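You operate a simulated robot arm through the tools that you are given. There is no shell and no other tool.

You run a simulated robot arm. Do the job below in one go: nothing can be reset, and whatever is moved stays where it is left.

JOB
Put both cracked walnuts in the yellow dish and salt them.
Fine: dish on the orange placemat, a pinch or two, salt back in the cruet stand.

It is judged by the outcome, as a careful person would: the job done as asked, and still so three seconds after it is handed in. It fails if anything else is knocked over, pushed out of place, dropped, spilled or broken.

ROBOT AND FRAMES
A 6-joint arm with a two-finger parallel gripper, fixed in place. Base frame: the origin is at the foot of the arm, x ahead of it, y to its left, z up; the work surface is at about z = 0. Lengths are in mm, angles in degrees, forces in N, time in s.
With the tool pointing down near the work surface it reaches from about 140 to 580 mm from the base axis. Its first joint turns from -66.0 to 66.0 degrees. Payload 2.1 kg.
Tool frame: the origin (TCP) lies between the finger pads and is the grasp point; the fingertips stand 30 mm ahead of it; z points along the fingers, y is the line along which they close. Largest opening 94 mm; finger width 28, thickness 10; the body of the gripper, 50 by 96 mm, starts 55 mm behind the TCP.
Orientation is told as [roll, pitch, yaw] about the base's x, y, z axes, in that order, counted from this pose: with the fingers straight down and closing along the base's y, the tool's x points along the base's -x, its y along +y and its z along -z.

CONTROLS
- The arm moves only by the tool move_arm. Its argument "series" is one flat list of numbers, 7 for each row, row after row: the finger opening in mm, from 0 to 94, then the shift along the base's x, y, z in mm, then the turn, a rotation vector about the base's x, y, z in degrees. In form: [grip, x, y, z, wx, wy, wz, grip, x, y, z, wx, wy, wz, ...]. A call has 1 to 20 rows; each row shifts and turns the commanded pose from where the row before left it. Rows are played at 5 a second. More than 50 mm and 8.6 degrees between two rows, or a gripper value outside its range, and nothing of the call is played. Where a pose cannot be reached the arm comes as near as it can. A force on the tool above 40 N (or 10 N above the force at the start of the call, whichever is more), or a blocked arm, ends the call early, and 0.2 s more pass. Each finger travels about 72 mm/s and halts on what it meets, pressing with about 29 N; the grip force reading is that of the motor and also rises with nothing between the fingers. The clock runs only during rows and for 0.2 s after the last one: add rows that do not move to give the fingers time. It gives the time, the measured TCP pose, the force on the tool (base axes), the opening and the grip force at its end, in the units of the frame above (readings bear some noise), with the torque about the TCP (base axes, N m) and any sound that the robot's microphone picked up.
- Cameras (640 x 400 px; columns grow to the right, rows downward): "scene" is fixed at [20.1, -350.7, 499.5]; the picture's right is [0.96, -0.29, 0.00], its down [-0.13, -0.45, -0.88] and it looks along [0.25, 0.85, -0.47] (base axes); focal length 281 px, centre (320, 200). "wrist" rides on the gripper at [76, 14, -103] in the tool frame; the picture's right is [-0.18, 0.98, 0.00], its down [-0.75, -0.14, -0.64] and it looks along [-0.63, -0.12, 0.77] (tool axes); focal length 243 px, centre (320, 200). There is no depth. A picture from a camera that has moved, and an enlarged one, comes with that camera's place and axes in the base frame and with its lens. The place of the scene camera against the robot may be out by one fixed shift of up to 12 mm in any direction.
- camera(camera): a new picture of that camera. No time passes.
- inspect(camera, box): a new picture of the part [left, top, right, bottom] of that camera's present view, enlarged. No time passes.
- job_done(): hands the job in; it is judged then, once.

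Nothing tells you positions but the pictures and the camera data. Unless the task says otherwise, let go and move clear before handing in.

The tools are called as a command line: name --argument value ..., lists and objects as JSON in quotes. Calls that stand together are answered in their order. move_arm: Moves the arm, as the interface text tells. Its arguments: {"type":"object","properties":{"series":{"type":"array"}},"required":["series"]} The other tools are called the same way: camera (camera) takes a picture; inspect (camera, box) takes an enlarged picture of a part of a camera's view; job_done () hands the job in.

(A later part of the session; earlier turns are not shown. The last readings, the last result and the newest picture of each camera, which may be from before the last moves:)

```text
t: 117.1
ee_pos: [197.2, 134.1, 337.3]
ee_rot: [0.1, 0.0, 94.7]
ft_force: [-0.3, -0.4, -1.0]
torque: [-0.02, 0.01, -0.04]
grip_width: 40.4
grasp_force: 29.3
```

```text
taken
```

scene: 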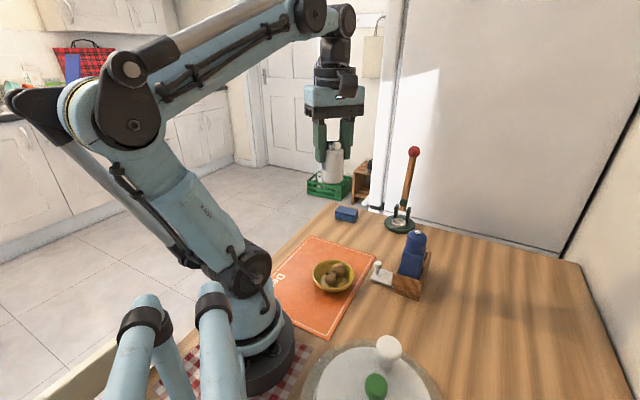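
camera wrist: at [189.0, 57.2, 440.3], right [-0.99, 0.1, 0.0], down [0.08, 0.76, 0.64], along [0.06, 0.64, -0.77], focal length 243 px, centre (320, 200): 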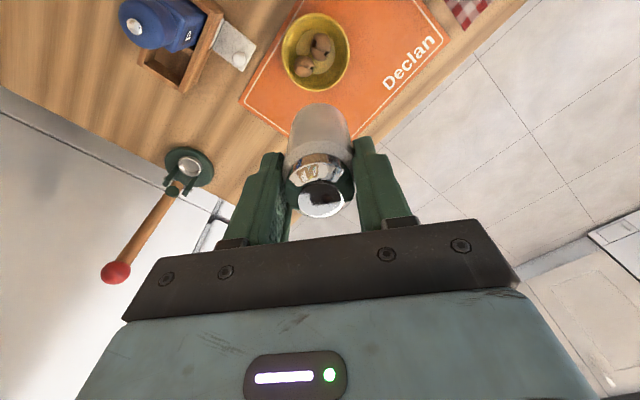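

The walnuts are below and the salt is upright in the gripper. I'll start tipping, stopping just short of horizontal to check the alignment.

move_arm --series '[34, 0.5, -4, 0, 0, 0, 0, 34, 0, 0, 0, 8.47, 0.67, 0, 34, 0, 0, 0, 8.47, 0.67, 0, 34, 0, 0, 0, 8.47, 0.67, 0, 34, 0, 0, 0, 8.47, 0.67, 0, 34, 0, 0, 0, 8.47, 0.67, 0, 34, 0, 0, 0, 8.47, 0.67, 0, 34, 0, 0, 0, 8.47, 0.67, 0, 34, 0, 0, 0, 8.47, 0.67, 0, 34, 0, 0, 0, 0, 0, 0]'

camera --camera "scene"

camera --camera "wrist"

```text
t: 119.3
ee_pos: [197.1, 128.6, 337.2]
ee_rot: [0.0, -68.1, 94.7]
ft_force: [0.1, 0.1, -1.1]
torque: [-0.03, 0.03, -0.01]
grip_width: 40.3
grasp_force: 29.4
```

```text
taken
```

scene: 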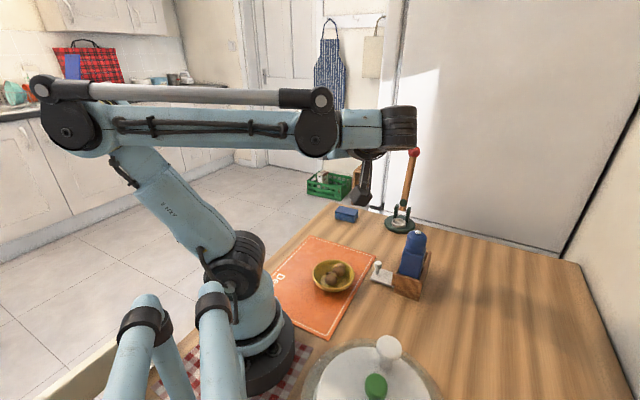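

```text
taken
camera wrist: at [193.5, 4.7, 305.4], right [-0.99, -0.01, 0.17], down [0.17, -0.3, 0.94], along [0.04, 0.95, 0.3], focal length 243 px, centre (320, 200)
```

wrist: 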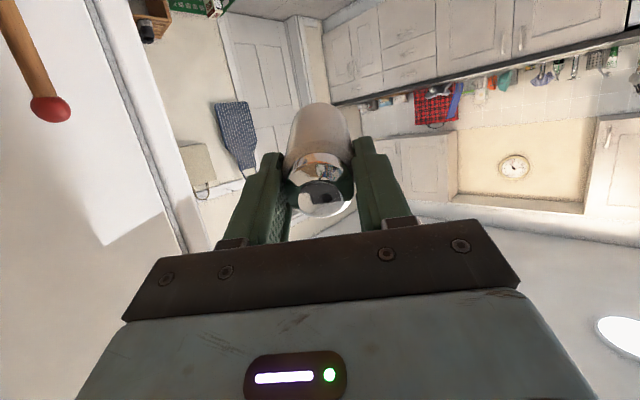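

move_arm --series '[34, 0, 0, 0, 8.47, 0.67, 0, 34, 0, 0, 0, 8.47, 0.67, 0, 34, 0, 0, 0, 8.47, 0.67, 0, 34, 0, 0, 0, 8.47, 0.67, 0, 34, 0, 0, 0, 8.47, 0.67, 0, 34, 0, 0, 0, 8.47, 0.67, 0, 34, 0, 0, 0, 0, 0, 0]'

camera --camera "scene"

inspect --camera "scene" --box '[280, 100, 420, 300]'

inspect --camera "scene" --box '[300, 245, 370, 300]'

```text
t: 120.9
ee_pos: [197.9, 128.5, 338.1]
ee_rot: [-179.6, -61.0, -85.7]
ft_force: [-1.2, 1.1, -1.9]
torque: [-0.07, -0.02, 0.01]
grip_width: 40.4
grasp_force: 28.8
```

```text
taken
```

scene: 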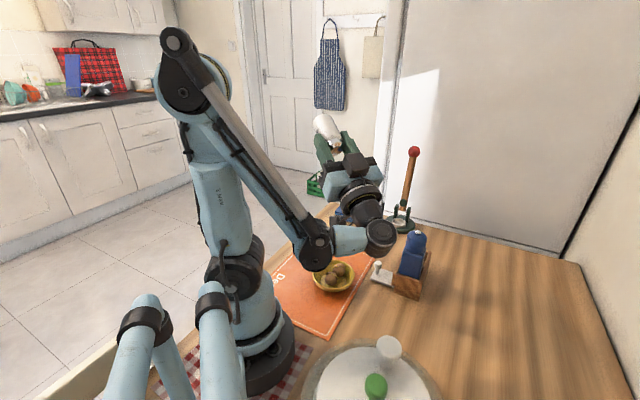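

```text
2.00 times, centred on (350, 200) of scene
camera zoom: at [20.0, -350.7, 499.5], right [0.96, -0.29, 0.0], down [-0.13, -0.45, -0.88], along [0.25, 0.85, -0.47], focal length 563 px, centre (260, 200)
```

zoom: 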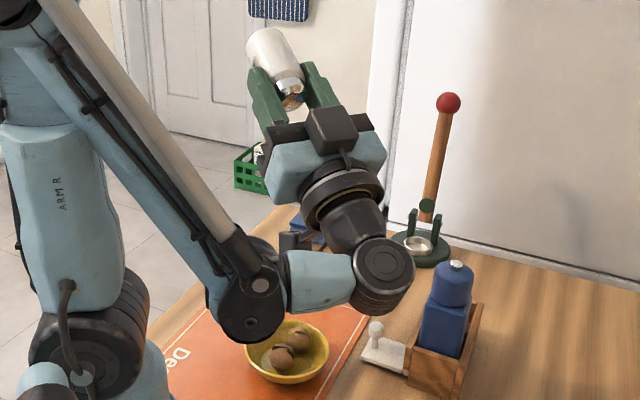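

```text
7.27 times, centred on (335, 272) of scene
camera zoom: at [20.0, -350.7, 499.5], right [0.96, -0.29, 0.0], down [-0.13, -0.45, -0.88], along [0.25, 0.85, -0.47], focal length 2046 px, centre (211, -327)
```

zoom: 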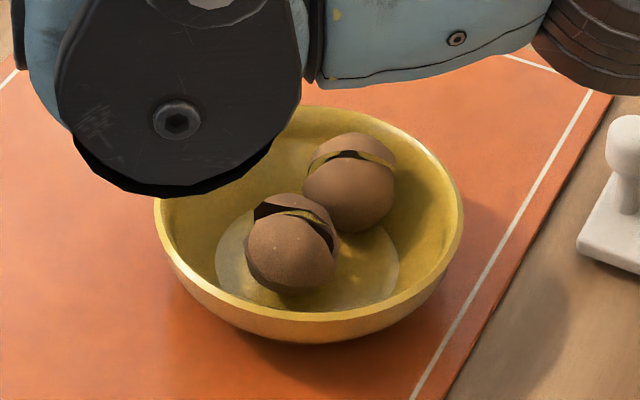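

The shaker is inverted over the dish, but no salt shows on the walnuts yet. I'll give it two gentle shakes and look.

move_arm --series '[34, 0, 0, 15, 0, 0, 0, 34, 0, 0, -15, 0, 0, 0, 34, 0, 0, 15, 0, 0, 0, 34, 0, 0, -15, 0, 0, 0, 34, 0, 0, 0, 0, 0, 0]'

inspect --camera "scene" --box '[300, 245, 370, 300]'

inspect --camera "scene" --box '[300, 100, 380, 180]'

```text
t: 122.1
ee_pos: [197.2, 128.1, 338.1]
ee_rot: [-179.7, -60.9, -85.6]
ft_force: [0.1, 0.1, -1.0]
torque: [-0.05, 0.0, 0.03]
grip_width: 40.2
grasp_force: 28.8
```

```text
7.27 times, centred on (335, 272) of scene
camera zoom: at [20.1, -350.7, 499.5], right [0.96, -0.29, 0.0], down [-0.13, -0.45, -0.88], along [0.25, 0.85, -0.47], focal length 2046 px, centre (211, -327)
```

zoom: 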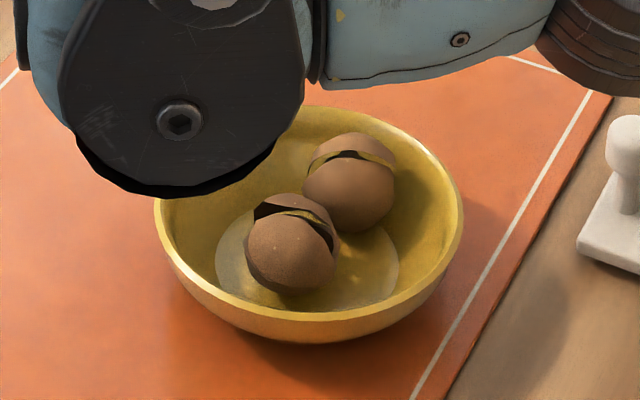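

```text
5.00 times, centred on (340, 140) of scene
camera zoom: at [20.1, -350.7, 499.5], right [0.96, -0.29, 0.0], down [-0.13, -0.45, -0.88], along [0.25, 0.85, -0.47], focal length 1406 px, centre (220, 500)
```

zoom: 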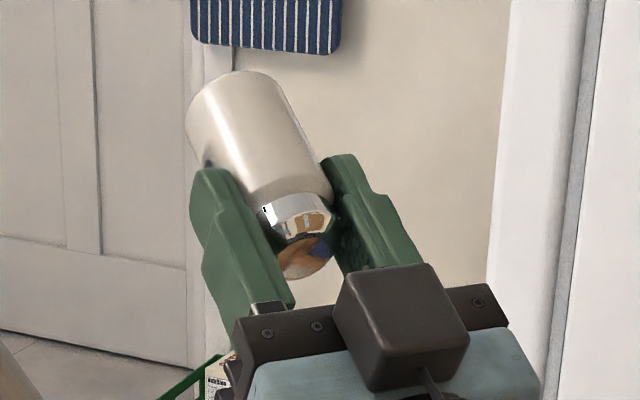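

inspect --camera "wrist" --box '[260, 90, 380, 230]'

move_arm --series '[34, 0, 0, 0, 8, 0.63, 0, 34, 0, 0, 0, 8, 0.63, 0, 34, 0, 0, 0, 0, 0, 0]'

inspect --camera "scene" --box '[300, 245, 370, 300]'

```text
2.86 times, centred on (320, 160) of wrist
camera zoom: at [188.4, 74.2, 221.2], right [-0.97, -0.17, 0.16], down [0.21, -0.91, 0.35], along [0.08, 0.37, 0.92], focal length 693 px, centre (320, 314)
```

zoom: 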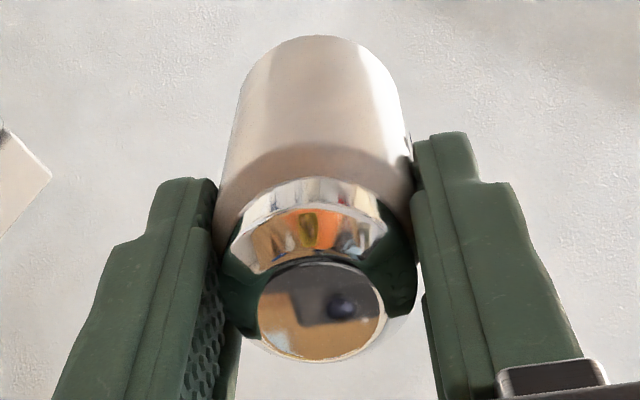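

```text
t: 122.9
ee_pos: [199.0, 127.3, 348.6]
ee_rot: [-179.8, -44.8, -85.7]
ft_force: [0.5, -0.3, -0.8]
torque: [-0.03, -0.02, 0.01]
grip_width: 40.4
grasp_force: 29.1
out of reach, approached as far as the arm can: row 2
```

```text
7.27 times, centred on (335, 272) of scene
camera zoom: at [20.1, -350.7, 499.5], right [0.96, -0.29, 0.0], down [-0.13, -0.45, -0.88], along [0.25, 0.85, -0.47], focal length 2046 px, centre (211, -327)
```

zoom: 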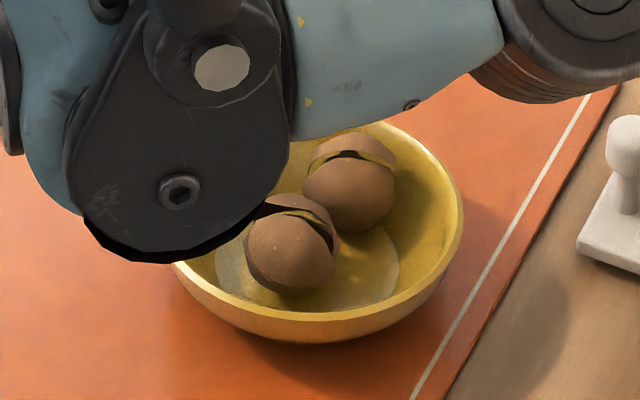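

At this angle the camera sits under the cap, so I'll return to about 119° and shake more briskly.

move_arm --series '[34, 0, 0, -5, -8, -0.63, 0, 34, 0, 1, -5, -8, -0.63, 0, 34, 0, 0, 30, 0, 0, 0, 34, 0, 0, -30, 0, 0, 0, 34, 0, 0, 30, 0, 0, 0, 34, 0, 0, -30, 0, 0, 0, 34, 0, 0, 0, 0, 0, 0]'

inspect --camera "scene" --box '[300, 245, 370, 300]'

inspect --camera "wrist" --box '[260, 90, 380, 230]'

```text
t: 124.5
ee_pos: [199.0, 128.5, 339.9]
ee_rot: [-179.5, -61.0, -85.7]
ft_force: [0.1, 1.4, -0.8]
torque: [-0.01, -0.01, 0.0]
grip_width: 40.2
grasp_force: 29.1
```

```text
7.27 times, centred on (335, 272) of scene
camera zoom: at [20.0, -350.7, 499.5], right [0.96, -0.29, 0.0], down [-0.13, -0.45, -0.88], along [0.25, 0.85, -0.47], focal length 2046 px, centre (211, -327)
```

zoom: 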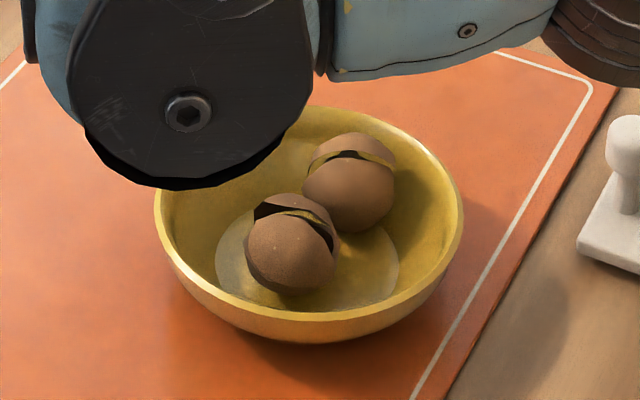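

```text
2.86 times, centred on (320, 160) of wrist
camera zoom: at [190.1, 75.2, 222.4], right [-0.97, -0.17, 0.16], down [0.21, -0.91, 0.35], along [0.08, 0.37, 0.92], focal length 693 px, centre (320, 314)
```

zoom: 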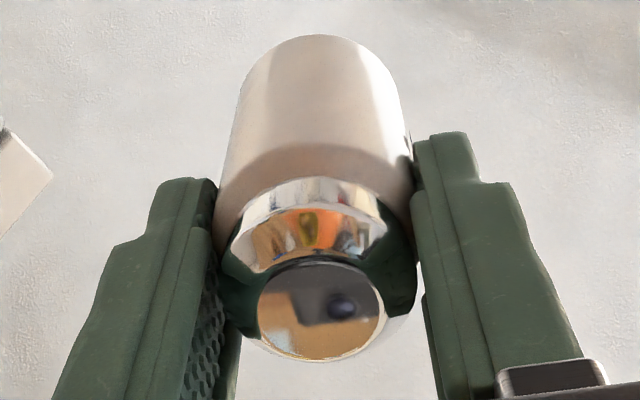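

move_arm --series '[34, 0, 0, 5, 7, 0.55, 0, 34, 0, 0, 40, 0, 0, 0, 34, 0, 0, -40, 0, 0, 0, 34, 0, 0, 40, 0, 0, 0, 34, 0, 0, -40, 0, 0, 0, 34, 0, 0, 0, 0, 0, 0]'

inspect --camera "scene" --box '[300, 245, 370, 300]'

camera --camera "wrist"

camera --camera "scene"

```text
t: 125.9
ee_pos: [197.0, 130.8, 345.2]
ee_rot: [-179.6, -54.1, -85.7]
ft_force: [-0.5, 0.9, -1.1]
torque: [-0.01, 0.0, 0.05]
grip_width: 40.6
grasp_force: 29.0
```

```text
7.27 times, centred on (335, 272) of scene
camera zoom: at [20.0, -350.7, 499.5], right [0.96, -0.29, 0.0], down [-0.13, -0.45, -0.88], along [0.25, 0.85, -0.47], focal length 2046 px, centre (211, -327)
```

zoom: 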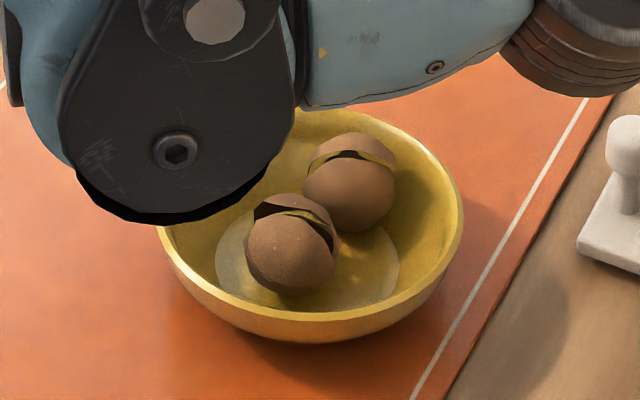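

```text
taken
camera wrist: at [187.9, 91.3, 221.8], right [-0.97, -0.19, 0.14], down [0.22, -0.95, 0.23], along [0.09, 0.26, 0.96], focal length 243 px, centre (320, 200)
```

wrist: 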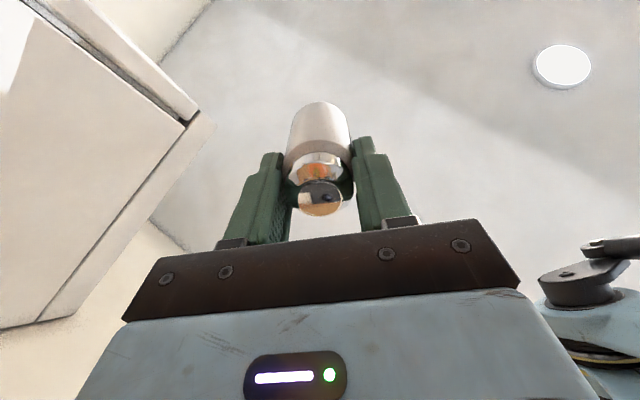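

```text
taken
```

scene: 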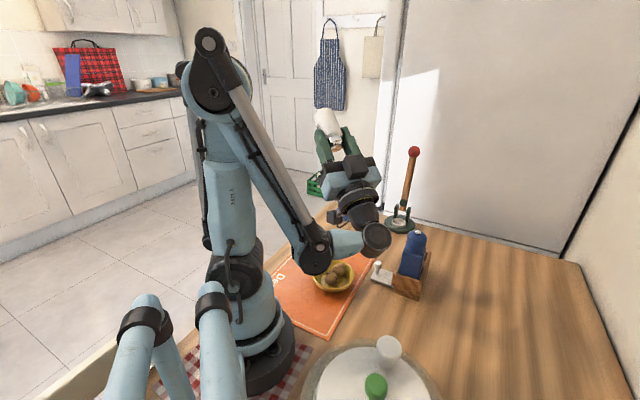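

move_arm --series '[34, 0, 0, 49, 0, 0, 0, 34, 0, 0, -49, 0, 0, 0, 34, 0, 0, 49, 0, 0, 0, 34, 0, 0, -49, 0, 0, 0]'

inspect --camera "scene" --box '[310, 255, 360, 295]'

inspect --camera "scene" --box '[305, 130, 365, 180]'

```text
t: 126.9
ee_pos: [200.0, 128.2, 343.2]
ee_rot: [-179.6, -54.0, -85.6]
ft_force: [-1.0, -0.3, -1.2]
torque: [-0.05, 0.03, -0.01]
grip_width: 40.3
grasp_force: 29.4
```

```text
10.00 times, centred on (335, 275) of scene
camera zoom: at [20.0, -350.7, 499.5], right [0.96, -0.29, 0.0], down [-0.13, -0.45, -0.88], along [0.25, 0.85, -0.47], focal length 2813 px, centre (170, -550)
```

zoom: 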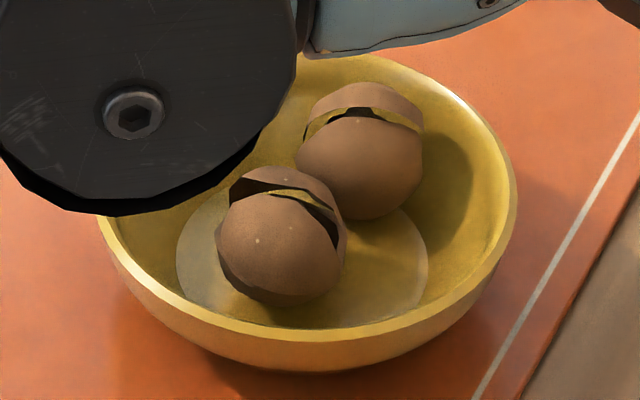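

```text
8.00 times, centred on (335, 155) of scene
camera zoom: at [20.0, -350.7, 499.5], right [0.96, -0.29, 0.0], down [-0.13, -0.45, -0.88], along [0.25, 0.85, -0.47], focal length 2250 px, centre (200, 560)
```

zoom: 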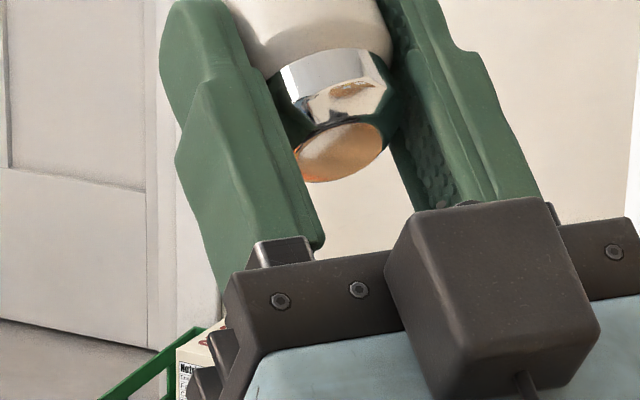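

inspect --camera "scene" --box '[325, 268, 345, 282]'

inspect --camera "scene" --box '[335, 258, 360, 275]'

inspect --camera "scene" --box '[325, 275, 375, 310]'

```text
16.00 times, centred on (335, 275) of scene
camera zoom: at [20.0, -350.7, 499.5], right [0.96, -0.29, 0.0], down [-0.13, -0.45, -0.88], along [0.25, 0.85, -0.47], focal length 4501 px, centre (80, -1000)
```

zoom: 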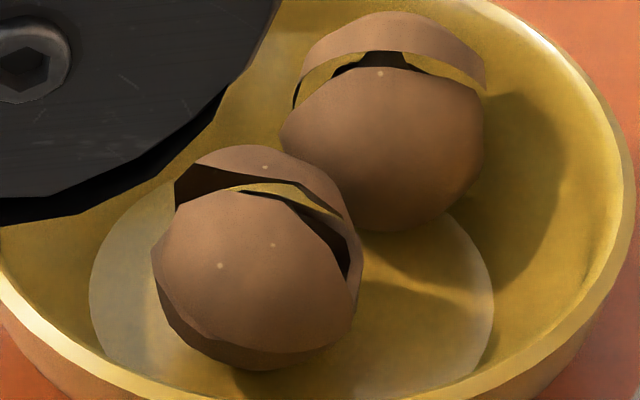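

```text
16.00 times, centred on (348, 266) of scene
camera zoom: at [20.0, -350.7, 499.5], right [0.96, -0.29, 0.0], down [-0.13, -0.45, -0.88], along [0.25, 0.85, -0.47], focal length 4501 px, centre (-120, -864)
```

zoom: 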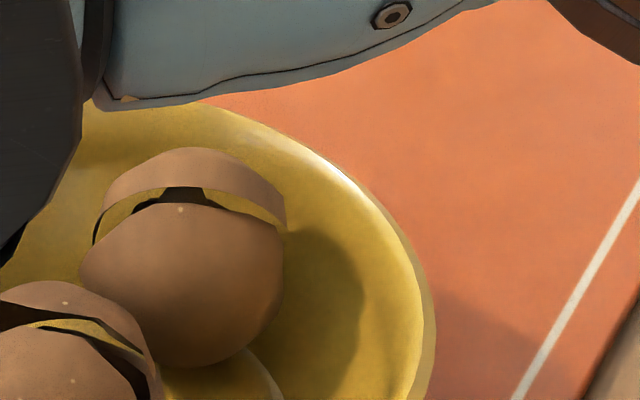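

```text
11.43 times, centred on (350, 292) of scene
camera zoom: at [20.0, -350.7, 499.5], right [0.96, -0.29, 0.0], down [-0.13, -0.45, -0.88], along [0.25, 0.85, -0.47], focal length 3215 px, centre (-23, -857)
```

zoom: 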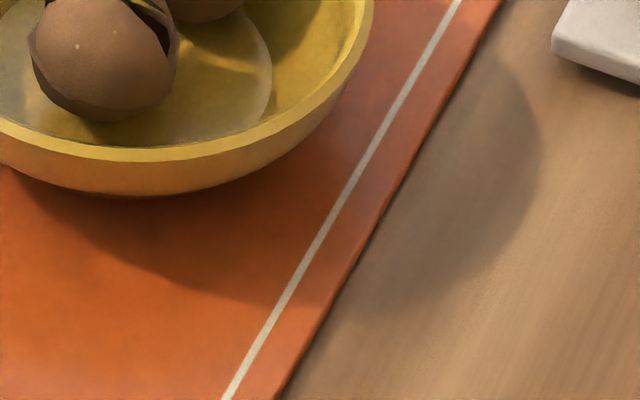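

No salt has come out at this angle, and tipping further would drop it onto the gripper. I'll stand the shaker upright on an open patch of table and regrip it with a lean, so I can invert it fully with a clear path below.

move_arm --series '[34, 0, 0, 0, -8.37, -0.66, 0, 34, 0, 0, 0, -8.37, -0.66, 0, 34, 0, 0, 0, -8.37, -0.66, 0, 34, 0, 0, 0, -8.37, -0.66, 0, 34, 0, 0, 0, -8.37, -0.66, 0, 34, 0, 0, 0, -8.37, -0.66, 0, 34, 0, 0, 0, -8.37, -0.66, 0, 34, 0, 0, 0, -8.37, -0.66, 0, 34, 0, 0, 0, -8.37, -0.66, 0, 34, 0, 0, 0, -8.37, -0.66, 0, 34, 0, 0, 0, -8.37, -0.66, 0, 34, 0, 0, 0, -8.37, -0.66, 0, 34, 0, 0, 0, -8.37, -0.66, 0, 34, 0, 0, 0, -8.37, -0.66, 0, 34, 0, 0, 0, -8.37, -0.66, 0, 34, 0, 0, 0, 0, 0, 0]'

camera --camera "wrist"

inspect --camera "wrist" --box '[270, 0, 360, 100]'

```text
t: 130.3
ee_pos: [199.5, 129.0, 345.0]
ee_rot: [0.2, 0.1, 94.6]
ft_force: [0.5, -0.3, -1.3]
torque: [-0.01, 0.0, 0.0]
grip_width: 40.2
grasp_force: 29.2
```

```text
taken
camera wrist: at [192.2, 52.7, 446.7], right [-0.99, 0.1, 0.0], down [0.08, 0.76, 0.64], along [0.06, 0.64, -0.77], focal length 243 px, centre (320, 200)
```

wrist: 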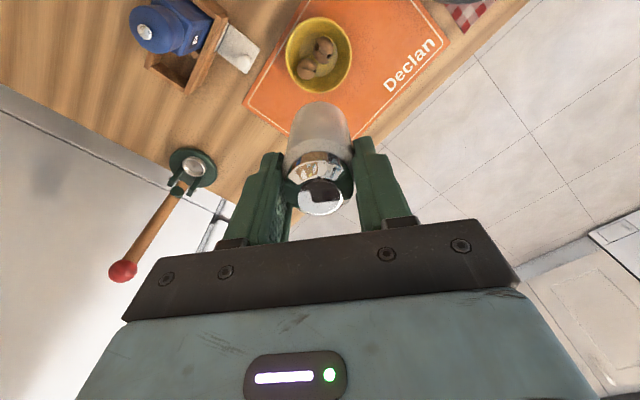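

```text
4.00 times, centred on (315, 50) of wrist
camera zoom: at [192.2, 52.7, 446.7], right [-0.99, 0.1, 0.0], down [0.08, 0.76, 0.64], along [0.06, 0.64, -0.77], focal length 970 px, centre (340, 800)
```

zoom: 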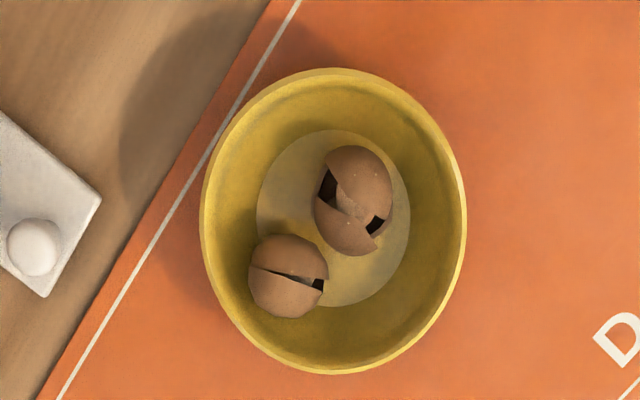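

inspect --camera "wrist" --box '[310, 28, 335, 52]'

inspect --camera "wrist" --box '[293, 50, 323, 75]'

inspect --camera "scene" --box '[322, 262, 350, 282]'

```text
16.00 times, centred on (322, 40) of wrist
camera zoom: at [192.2, 52.7, 446.7], right [-0.99, 0.1, 0.0], down [0.08, 0.76, 0.64], along [0.06, 0.64, -0.77], focal length 3882 px, centre (280, 2760)
```

zoom: 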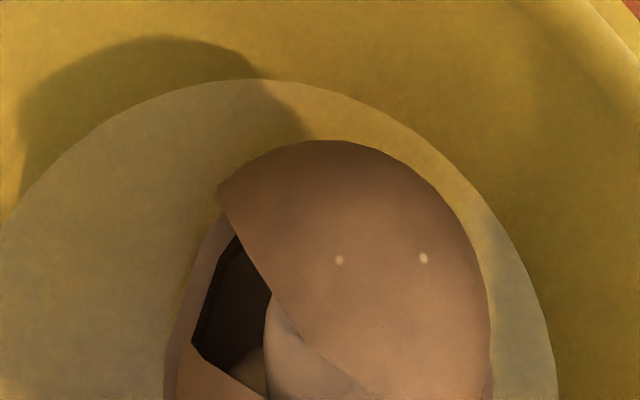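

```text
16.00 times, centred on (308, 62) of wrist
camera zoom: at [192.2, 52.7, 446.7], right [-0.99, 0.1, 0.0], down [0.08, 0.76, 0.64], along [0.06, 0.64, -0.77], focal length 3882 px, centre (512, 2400)
```

zoom: 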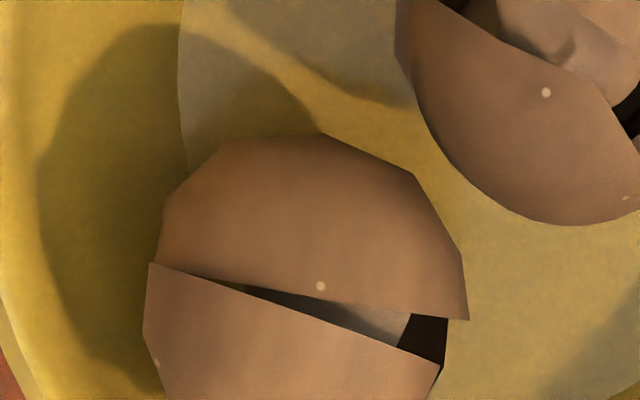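

```text
16.00 times, centred on (336, 272) of scene
camera zoom: at [20.1, -350.7, 499.5], right [0.96, -0.29, 0.0], down [-0.13, -0.45, -0.88], along [0.25, 0.85, -0.47], focal length 4501 px, centre (64, -952)
```

zoom: 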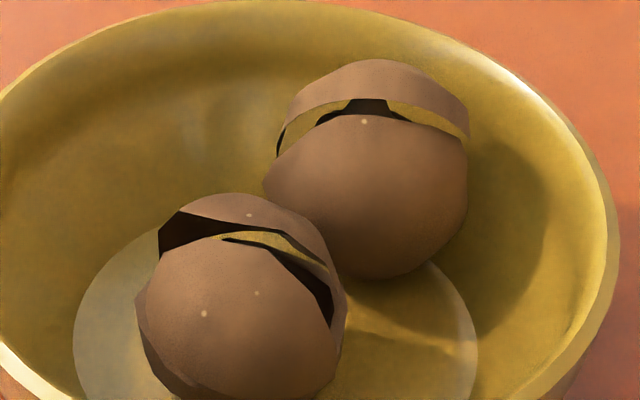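

Those few specks are part of the walnut shells; no salt has landed. I'll take the shaker to the open table area in front.

move_arm --series '[34, 8.4, -13.25, -12, 0, 0, -8.37, 34, 8.4, -13.25, -12, 0, 0, -8.37, 34, 8.4, -13.25, -12, 0, 0, -8.37, 34, 8.4, -13.25, -12, 0, 0, -8.37, 34, 8.4, -13.25, -12, 0, 0, -8.37, 34, 8.4, -13.25, -12, 0, 0, -8.37, 34, 8.4, -13.25, -12, 0, 0, -8.37, 34, 8.4, -13.25, -12, 0, 0, -8.37, 34, 8.4, -13.25, -12, 0, 0, -8.37, 34, 8.4, -13.25, -12, 0, 0, -8.37, 34, 8.4, -13.25, -12, 0, 0, -8.37, 34, 8.4, -13.25, -12, 0, 0, -8.37, 34, 0, 0, 0, 0, 0, 0]'

camera --camera "wrist"

camera --camera "scene"

```text
t: 133.1
ee_pos: [300.5, -28.4, 201.0]
ee_rot: [0.3, -0.1, -6.0]
ft_force: [-0.5, 0.9, -0.8]
torque: [0.01, -0.01, -0.01]
grip_width: 40.2
grasp_force: 29.0
```

```text
taken
camera wrist: at [226.8, -6.6, 302.7], right [0.29, 0.96, 0.0], down [0.73, -0.22, 0.64], along [0.62, -0.18, -0.77], focal length 243 px, centre (320, 200)
```

wrist: 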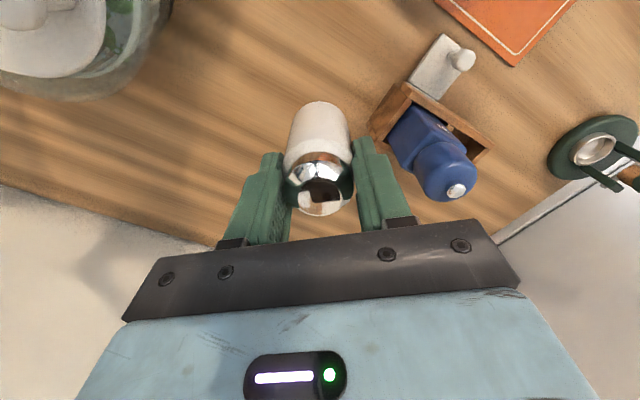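

```text
taken
```

scene: 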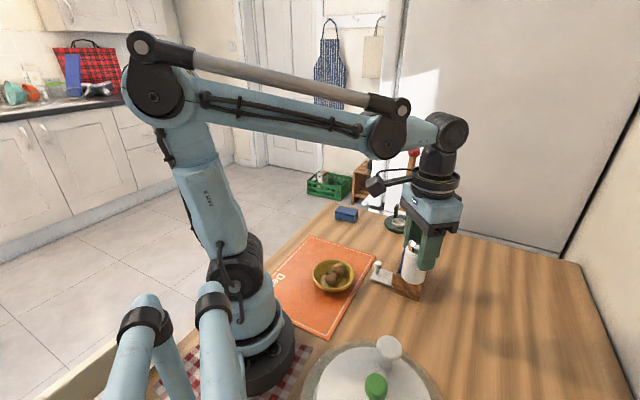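

move_arm --series '[34, 0, -8, -35, 0, 0, 0, 34, 0, -8, -35, 0, 0, 0, 34, 0, 0, -30, 0, 0, 0, 34, 0, 0, 0, 0, 0, 0]'

move_arm --series '[34, 0, 0, -3, 0, 0, 0, 34, 0, 0, -2, 0, 0, 0, 34, 0, 0, 0, 0, 0, 0]'

inspect --camera "scene" --box '[370, 210, 480, 320]'

```text
t: 134.1
ee_pos: [302.6, -45.8, 102.3]
ee_rot: [0.3, 0.0, -6.0]
ft_force: [-0.5, 0.5, -0.5]
torque: [0.02, 0.03, 0.01]
grip_width: 40.0
grasp_force: 29.1
```

```text
t: 134.9
ee_pos: [301.3, -46.3, 95.9]
ee_rot: [0.3, 0.0, -5.8]
ft_force: [0.1, 0.2, -0.9]
torque: [0.06, 0.01, -0.02]
grip_width: 40.3
grasp_force: 29.1
```

```text
3.64 times, centred on (425, 265) of scene
camera zoom: at [20.1, -350.7, 499.5], right [0.96, -0.29, 0.0], down [-0.13, -0.45, -0.88], along [0.25, 0.85, -0.47], focal length 1023 px, centre (-62, -36)
```

zoom: 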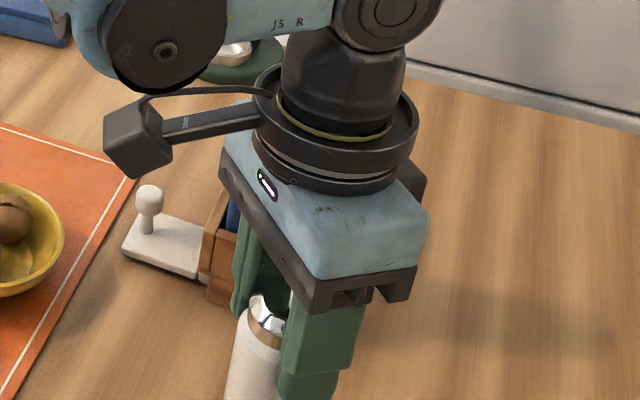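

move_arm --series '[34, 0, 0, -2, 0, 0, 0, 34, 0, 0, 0, 0, 0, 0]'

move_arm --series '[34, 0, 0, -1.5, 0, 0, 0, 34, 0, 0, 0, 0, 0, 0]'

move_arm --series '[34, 0, 0, -1.5, 0, 0, 0, 34, 0, 0, 0, 0, 0, 0]'

```text
t: 135.5
ee_pos: [301.4, -45.7, 92.4]
ee_rot: [0.4, 0.0, -5.7]
ft_force: [-0.3, 0.5, -1.0]
torque: [0.0, 0.0, -0.02]
grip_width: 40.3
grasp_force: 29.2
```

```text
t: 136.1
ee_pos: [300.8, -46.0, 91.4]
ee_rot: [0.3, 0.0, -5.8]
ft_force: [0.6, 0.2, -1.4]
torque: [0.01, 0.04, 0.01]
grip_width: 40.2
grasp_force: 28.7
```

```text
t: 136.7
ee_pos: [300.5, -45.3, 90.7]
ee_rot: [0.3, -0.1, -5.8]
ft_force: [0.0, 0.4, -1.9]
torque: [0.02, 0.04, -0.02]
grip_width: 40.3
grasp_force: 29.5
```

move_arm --series '[34, 0, 0, -1.5, 0, 0, 0, 34, 0, 0, 0, 0, 0, 0]'

move_arm --series '[34, 0, 0, -1.5, 0, 0, 0, 34, 0, 0, 0, 0, 0, 0]'

inspect --camera "scene" --box '[370, 260, 460, 330]'

```text
t: 137.3
ee_pos: [300.9, -45.1, 89.5]
ee_rot: [0.3, 0.0, -5.9]
ft_force: [-0.4, -0.2, -1.7]
torque: [0.02, -0.01, 0.0]
grip_width: 40.4
grasp_force: 29.5
```

```text
t: 137.9
ee_pos: [300.3, -44.9, 88.4]
ee_rot: [0.3, -0.1, -5.8]
ft_force: [0.6, -0.2, -1.6]
torque: [0.0, 0.0, 0.0]
grip_width: 40.1
grasp_force: 28.6
```

```text
5.71 times, centred on (415, 295) of scene
camera zoom: at [20.1, -350.7, 499.5], right [0.96, -0.29, 0.0], down [-0.13, -0.45, -0.88], along [0.25, 0.85, -0.47], focal length 1607 px, centre (-223, -343)
```

zoom: 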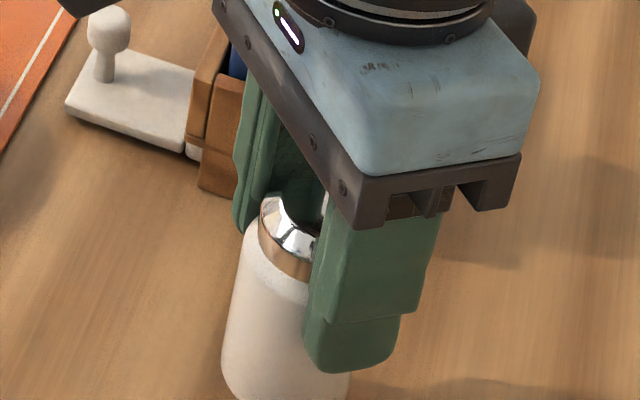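

move_arm --series '[34, 0, 0, -1.5, 0, 0, 0, 34, 0, 0, 0, 0, 0, 0]'

move_arm --series '[34, 0, 0, -1.5, 0, 0, 0, 34, 0, 0, 0, 0, 0, 0]'

inspect --camera "scene" --box '[380, 280, 450, 340]'

```text
t: 138.5
ee_pos: [301.0, -44.2, 85.1]
ee_rot: [0.4, 0.0, -5.8]
ft_force: [0.1, -0.3, -1.0]
torque: [0.01, 0.01, 0.01]
grip_width: 40.5
grasp_force: 29.2
```

```text
t: 139.1
ee_pos: [300.5, -44.2, 84.1]
ee_rot: [0.3, 0.0, -5.8]
ft_force: [0.0, -0.6, -1.5]
torque: [-0.02, 0.02, 0.03]
grip_width: 40.2
grasp_force: 29.4
```

```text
6.67 times, centred on (415, 310) of scene
camera zoom: at [20.1, -350.7, 499.5], right [0.96, -0.29, 0.0], down [-0.13, -0.45, -0.88], along [0.25, 0.85, -0.47], focal length 1875 px, centre (-313, -533)
```

zoom: 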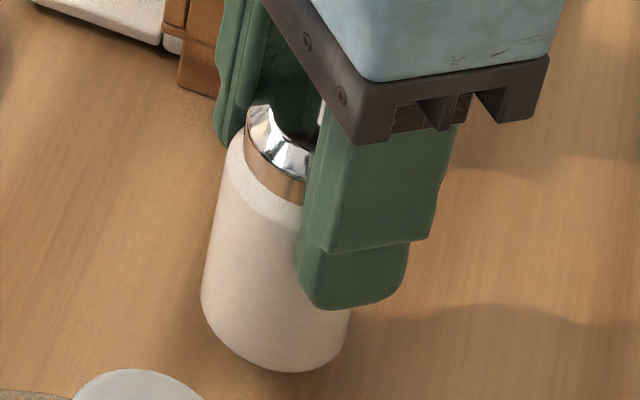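

move_arm --series '[34, 0, 0, -1.5, 0, 0, 0, 34, 0, 0, 0, 0, 0, 0]'

move_arm --series '[34, 0, 0, -1.5, 0, 0, 0, 34, 0, 0, 0, 0, 0, 0]'

move_arm --series '[34, 0, 0, -1.5, 0, 0, 0, 34, 0, 0, 0, 0, 0, 0]'

```text
t: 139.7
ee_pos: [299.9, -44.0, 82.1]
ee_rot: [0.3, -0.1, -5.9]
ft_force: [-0.2, -1.1, -0.7]
torque: [-0.02, 0.01, -0.02]
grip_width: 40.4
grasp_force: 29.3
```

```text
t: 140.3
ee_pos: [300.2, -43.9, 81.1]
ee_rot: [0.3, 0.0, -5.9]
ft_force: [-0.4, 0.7, -1.2]
torque: [-0.01, 0.04, 0.04]
grip_width: 40.4
grasp_force: 28.9
```

```text
t: 140.9
ee_pos: [301.0, -46.0, 79.9]
ee_rot: [0.3, 0.0, -5.9]
ft_force: [-0.1, -0.1, -1.3]
torque: [0.01, 0.01, 0.01]
grip_width: 40.4
grasp_force: 29.2
```

move_arm --series '[34, 0, 0, -1.5, 0, 0, 0, 34, 0, 0, 0, 0, 0, 0]'

inspect --camera "scene" --box '[380, 280, 450, 340]'

move_arm --series '[34, 0, 0, -1.5, 0, 0, 0, 34, 0, 0, 0, 0, 0, 0]'

```text
t: 141.5
ee_pos: [300.9, -45.4, 78.7]
ee_rot: [0.4, 0.0, -5.9]
ft_force: [-0.4, -0.6, -0.7]
torque: [-0.01, 0.0, 0.0]
grip_width: 40.5
grasp_force: 28.8
```

```text
6.67 times, centred on (415, 310) of scene
camera zoom: at [20.1, -350.7, 499.5], right [0.96, -0.29, 0.0], down [-0.13, -0.45, -0.88], along [0.25, 0.85, -0.47], focal length 1875 px, centre (-313, -533)
```

zoom: 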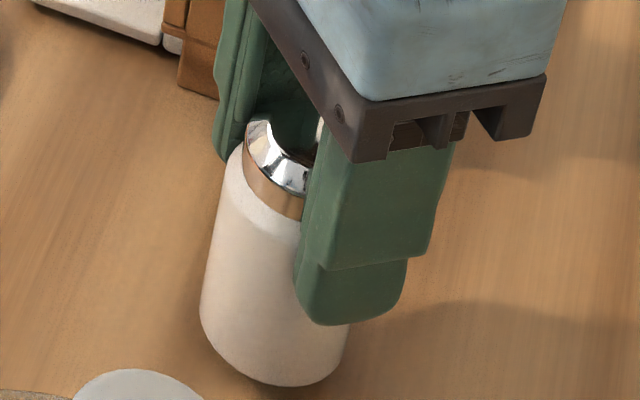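

```text
t: 142.1
ee_pos: [300.3, -44.6, 77.6]
ee_rot: [0.3, 0.0, -5.9]
ft_force: [0.1, 0.2, -1.4]
torque: [-0.01, -0.01, 0.01]
grip_width: 40.2
grasp_force: 29.4
```

move_arm --series '[34, 0, 0, -1, 0, 0, 0, 34, 0, 0, -1, 0, 0, 0, 34, 0, 0, 0, 0, 0, 0]'

move_arm --series '[34, 0, 0, -1, 0, 0, 0, 34, 0, 0, -1, 0, 0, 0, 34, 0, 0, 0, 0, 0, 0]'

inspect --camera "scene" --box '[380, 280, 450, 340]'

```text
t: 142.9
ee_pos: [299.9, -44.9, 75.0]
ee_rot: [0.3, 0.0, -5.9]
ft_force: [-0.5, -0.2, -0.8]
torque: [-0.03, 0.01, -0.02]
grip_width: 40.3
grasp_force: 28.7
```

```text
t: 143.7
ee_pos: [300.1, -45.3, 73.9]
ee_rot: [0.4, 0.0, -5.7]
ft_force: [-0.3, -0.1, -1.7]
torque: [0.0, 0.02, 0.0]
grip_width: 40.2
grasp_force: 29.0
```

```text
6.67 times, centred on (415, 310) of scene
camera zoom: at [20.1, -350.7, 499.5], right [0.96, -0.29, 0.0], down [-0.13, -0.45, -0.88], along [0.25, 0.85, -0.47], focal length 1875 px, centre (-313, -533)
```

zoom: 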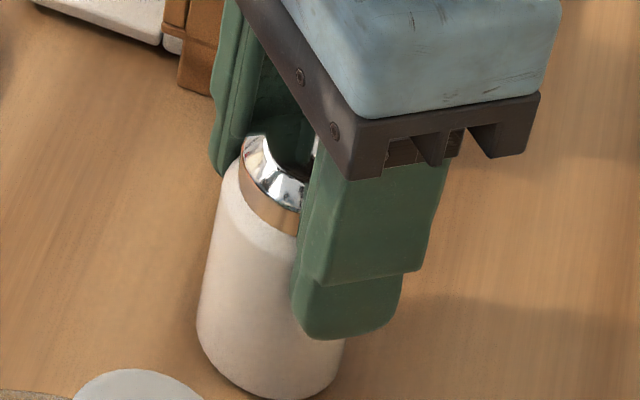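

move_arm --series '[34, 0, 0, -1, 0, 0, 0, 34, 0, 0, -1, 0, 0, 0, 34, 0, 0, 0, 0, 0, 0]'

move_arm --series '[34, 0, 0, -1, 0, 0, 0, 34, 0, 0, -1, 0, 0, 0, 34, 0, 0, 0, 0, 0, 0]'

move_arm --series '[34, 0, 0, -1, 0, 0, 0, 34, 0, 0, -1, 0, 0, 0, 34, 0, 0, 0, 0, 0, 0]'

```text
t: 144.5
ee_pos: [301.6, -46.2, 70.2]
ee_rot: [0.2, 0.0, -5.8]
ft_force: [-1.7, 1.8, 19.5]
torque: [-0.09, 0.03, -0.02]
grip_width: 40.2
grasp_force: 29.1
```

```text
t: 145.3
ee_pos: [300.1, -44.5, 69.2]
ee_rot: [0.2, 0.0, -5.8]
ft_force: [0.6, 2.3, 25.9]
torque: [0.08, -0.01, -0.05]
grip_width: 40.2
grasp_force: 29.6
```

```text
t: 146.1
ee_pos: [299.7, -46.0, 66.3]
ee_rot: [0.3, 0.0, -5.8]
ft_force: [-0.9, 3.7, 25.6]
torque: [0.13, 0.07, -0.01]
grip_width: 40.3
grasp_force: 29.3
```

The shaker is standing on the table now. Releasing it.

move_arm --series '[34, 0, 0, 1, 0, 0, 0, 40, 0, 0, 0, 0, 0, 0, 46, 0, 0, 0, 0, 0, 0, 56, 0, 0, 0, 0, 0, 0, 66, 0, 0, 0, 0, 0, 0, 66, 0, 0, 0, 0, 0, 0]'

camera --camera "wrist"

inspect --camera "scene" --box '[380, 270, 460, 340]'

```text
t: 147.5
ee_pos: [300.7, -43.7, 67.7]
ee_rot: [0.3, 0.0, -5.9]
ft_force: [0.5, 0.0, 0.1]
torque: [0.0, 0.01, 0.02]
grip_width: 66.0
grasp_force: 0.1
```

```text
taken
camera wrist: at [226.1, -23.3, 169.8], right [0.28, 0.96, 0.0], down [0.73, -0.22, 0.64], along [0.62, -0.18, -0.77], focal length 243 px, centre (320, 200)
```

wrist: 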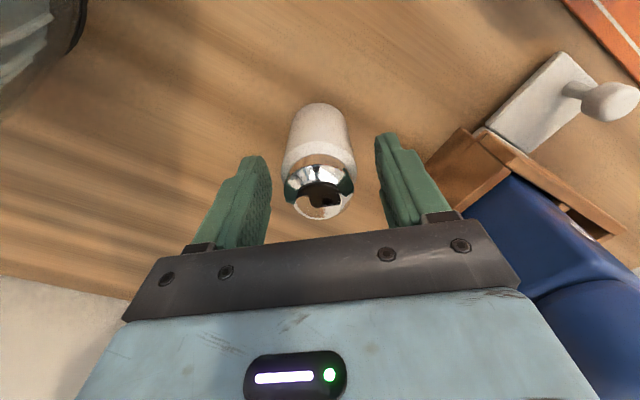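

```text
5.71 times, centred on (420, 305) of scene
camera zoom: at [20.1, -350.7, 499.5], right [0.96, -0.29, 0.0], down [-0.13, -0.45, -0.88], along [0.25, 0.85, -0.47], focal length 1607 px, centre (-251, -400)
```

zoom: 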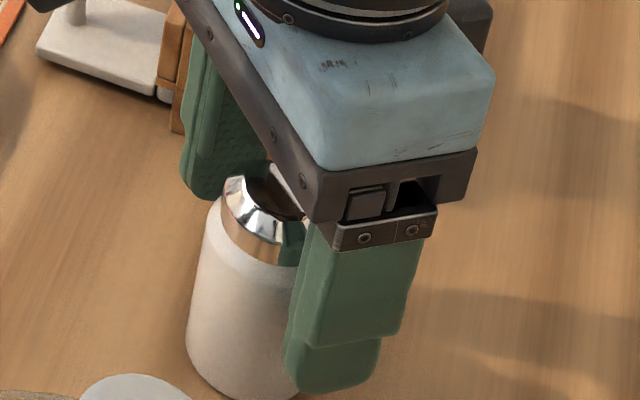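

The shaker stands upright on the table. Now I'll lean the tool and regrip it lower on the body.

move_arm --series '[66, 0, 0, 35, 0, 0, 0, 66, 0, 0, 35, 0, 0, 0, 66, 2, 0, 0, 0.78, 7.46, 0, 66, 2, 0, 0, 0.78, 7.46, 0, 66, 1, 0, 0, 0.78, 7.46, 0, 66, 1, 0, 0, 0.78, 7.46, 0, 66, 0, 0, 0, 0, 0, 0]'

camera --camera "wrist"

inspect --camera "scene" --box '[340, 180, 480, 340]'

```text
t: 149.1
ee_pos: [306.1, -45.7, 138.2]
ee_rot: [0.3, 25.2, -5.9]
ft_force: [-0.5, -0.5, 0.0]
torque: [0.01, 0.03, -0.01]
grip_width: 66.0
grasp_force: 0.1
out of reach, approached as far as the arm can: row 6
```

```text
taken
camera wrist: at [282.3, -29.0, 262.8], right [0.27, 0.96, -0.07], down [0.94, -0.24, 0.26], along [0.23, -0.14, -0.96], focal length 243 px, centre (320, 200)
```

wrist: 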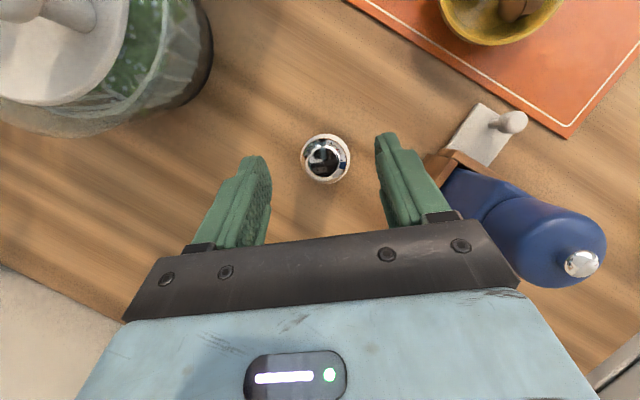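

```text
2.50 times, centred on (410, 260) of scene
camera zoom: at [20.1, -350.7, 499.5], right [0.96, -0.29, 0.0], down [-0.13, -0.45, -0.88], along [0.25, 0.85, -0.47], focal length 703 px, centre (95, 50)
```

zoom: 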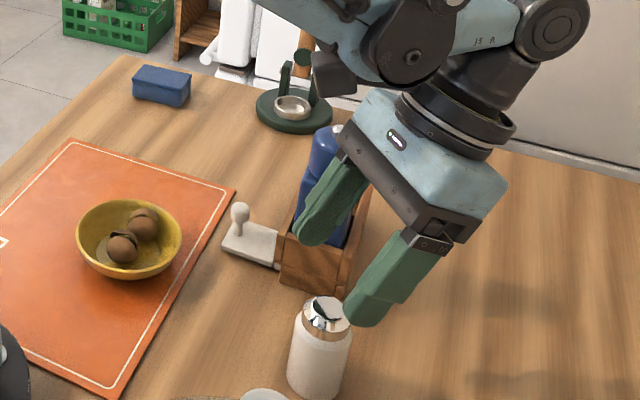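

move_arm --series '[66, -1, 0, -30, 0, 0, 0, 66, -1, 0, -25, 0, 0, 0, 66, 0, 0, 0, 0, 0, 0]'

camera --camera "wrist"

move_arm --series '[66, 0, 0, -15, 0, 0, 0, 66, 0, 0, -14, 0, 0, 0, 66, 0, 0, 0, 0, 0, 0]'

inspect --camera "scene" --box '[340, 200, 480, 340]'

```text
t: 149.9
ee_pos: [304.4, -45.6, 82.0]
ee_rot: [0.3, 25.2, -5.9]
ft_force: [-0.4, 0.7, 0.3]
torque: [-0.02, -0.01, 0.01]
grip_width: 65.8
grasp_force: 0.0
```

```text
taken
camera wrist: at [280.7, -28.8, 206.5], right [0.27, 0.96, -0.07], down [0.94, -0.24, 0.26], along [0.23, -0.14, -0.96], focal length 243 px, centre (320, 200)
```

wrist: 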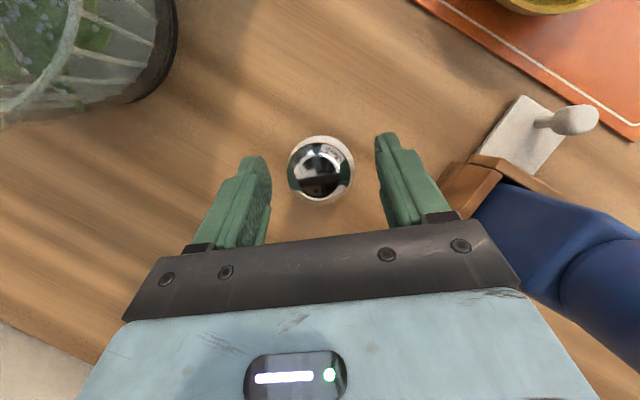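

```text
t: 150.7
ee_pos: [306.4, -44.3, 53.9]
ee_rot: [0.2, 25.2, -5.7]
ft_force: [0.5, 0.4, -0.6]
torque: [0.02, 0.02, -0.01]
grip_width: 66.1
grasp_force: 0.1
```

```text
2.86 times, centred on (410, 270) of scene
camera zoom: at [20.0, -350.7, 499.5], right [0.96, -0.29, 0.0], down [-0.13, -0.45, -0.88], along [0.25, 0.85, -0.47], focal length 804 px, centre (63, 0)
```

zoom: 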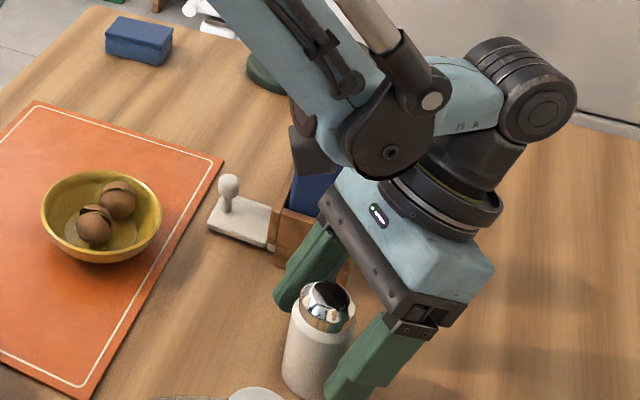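

move_arm --series '[56, 0, 0, 0, 0, 0, 0, 50, 0, 0, 0, 0, 0, 0, 46, 0, 0, 0, 0, 0, 0, 43, 0, 0, 0, 0, 0, 0, 40, 0, 0, 0, 0, 0, 0, 36, 0, 0, 0, 0, 0, 0, 34, 0, 0, 0, 0, 0, 0, 34, 0, 0, 0, 0, 0, 0]'

camera --camera "wrist"

inspect --camera "scene" --box '[340, 200, 480, 340]'

```text
t: 152.5
ee_pos: [305.6, -44.5, 54.0]
ee_rot: [0.4, 25.1, -5.8]
ft_force: [-0.3, 0.1, -0.1]
torque: [-0.04, -0.04, 0.0]
grip_width: 44.3
grasp_force: 29.4
```

```text
taken
camera wrist: at [281.9, -28.6, 178.0], right [0.27, 0.96, -0.07], down [0.94, -0.24, 0.26], along [0.23, -0.14, -0.96], focal length 243 px, centre (320, 200)
```

wrist: 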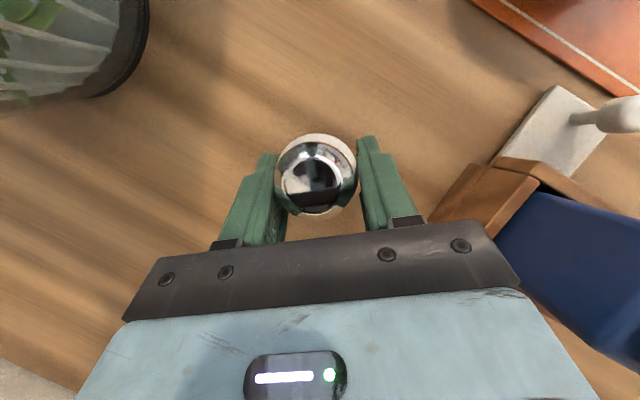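

```text
2.86 times, centred on (410, 270) of scene
camera zoom: at [20.1, -350.7, 499.5], right [0.96, -0.29, 0.0], down [-0.13, -0.45, -0.88], along [0.25, 0.85, -0.47], focal length 804 px, centre (63, 0)
```

zoom: 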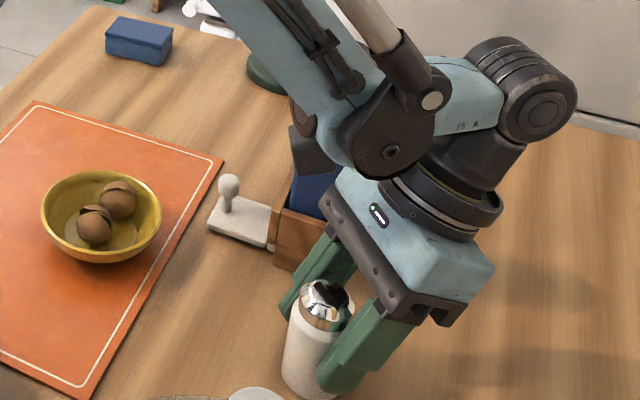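

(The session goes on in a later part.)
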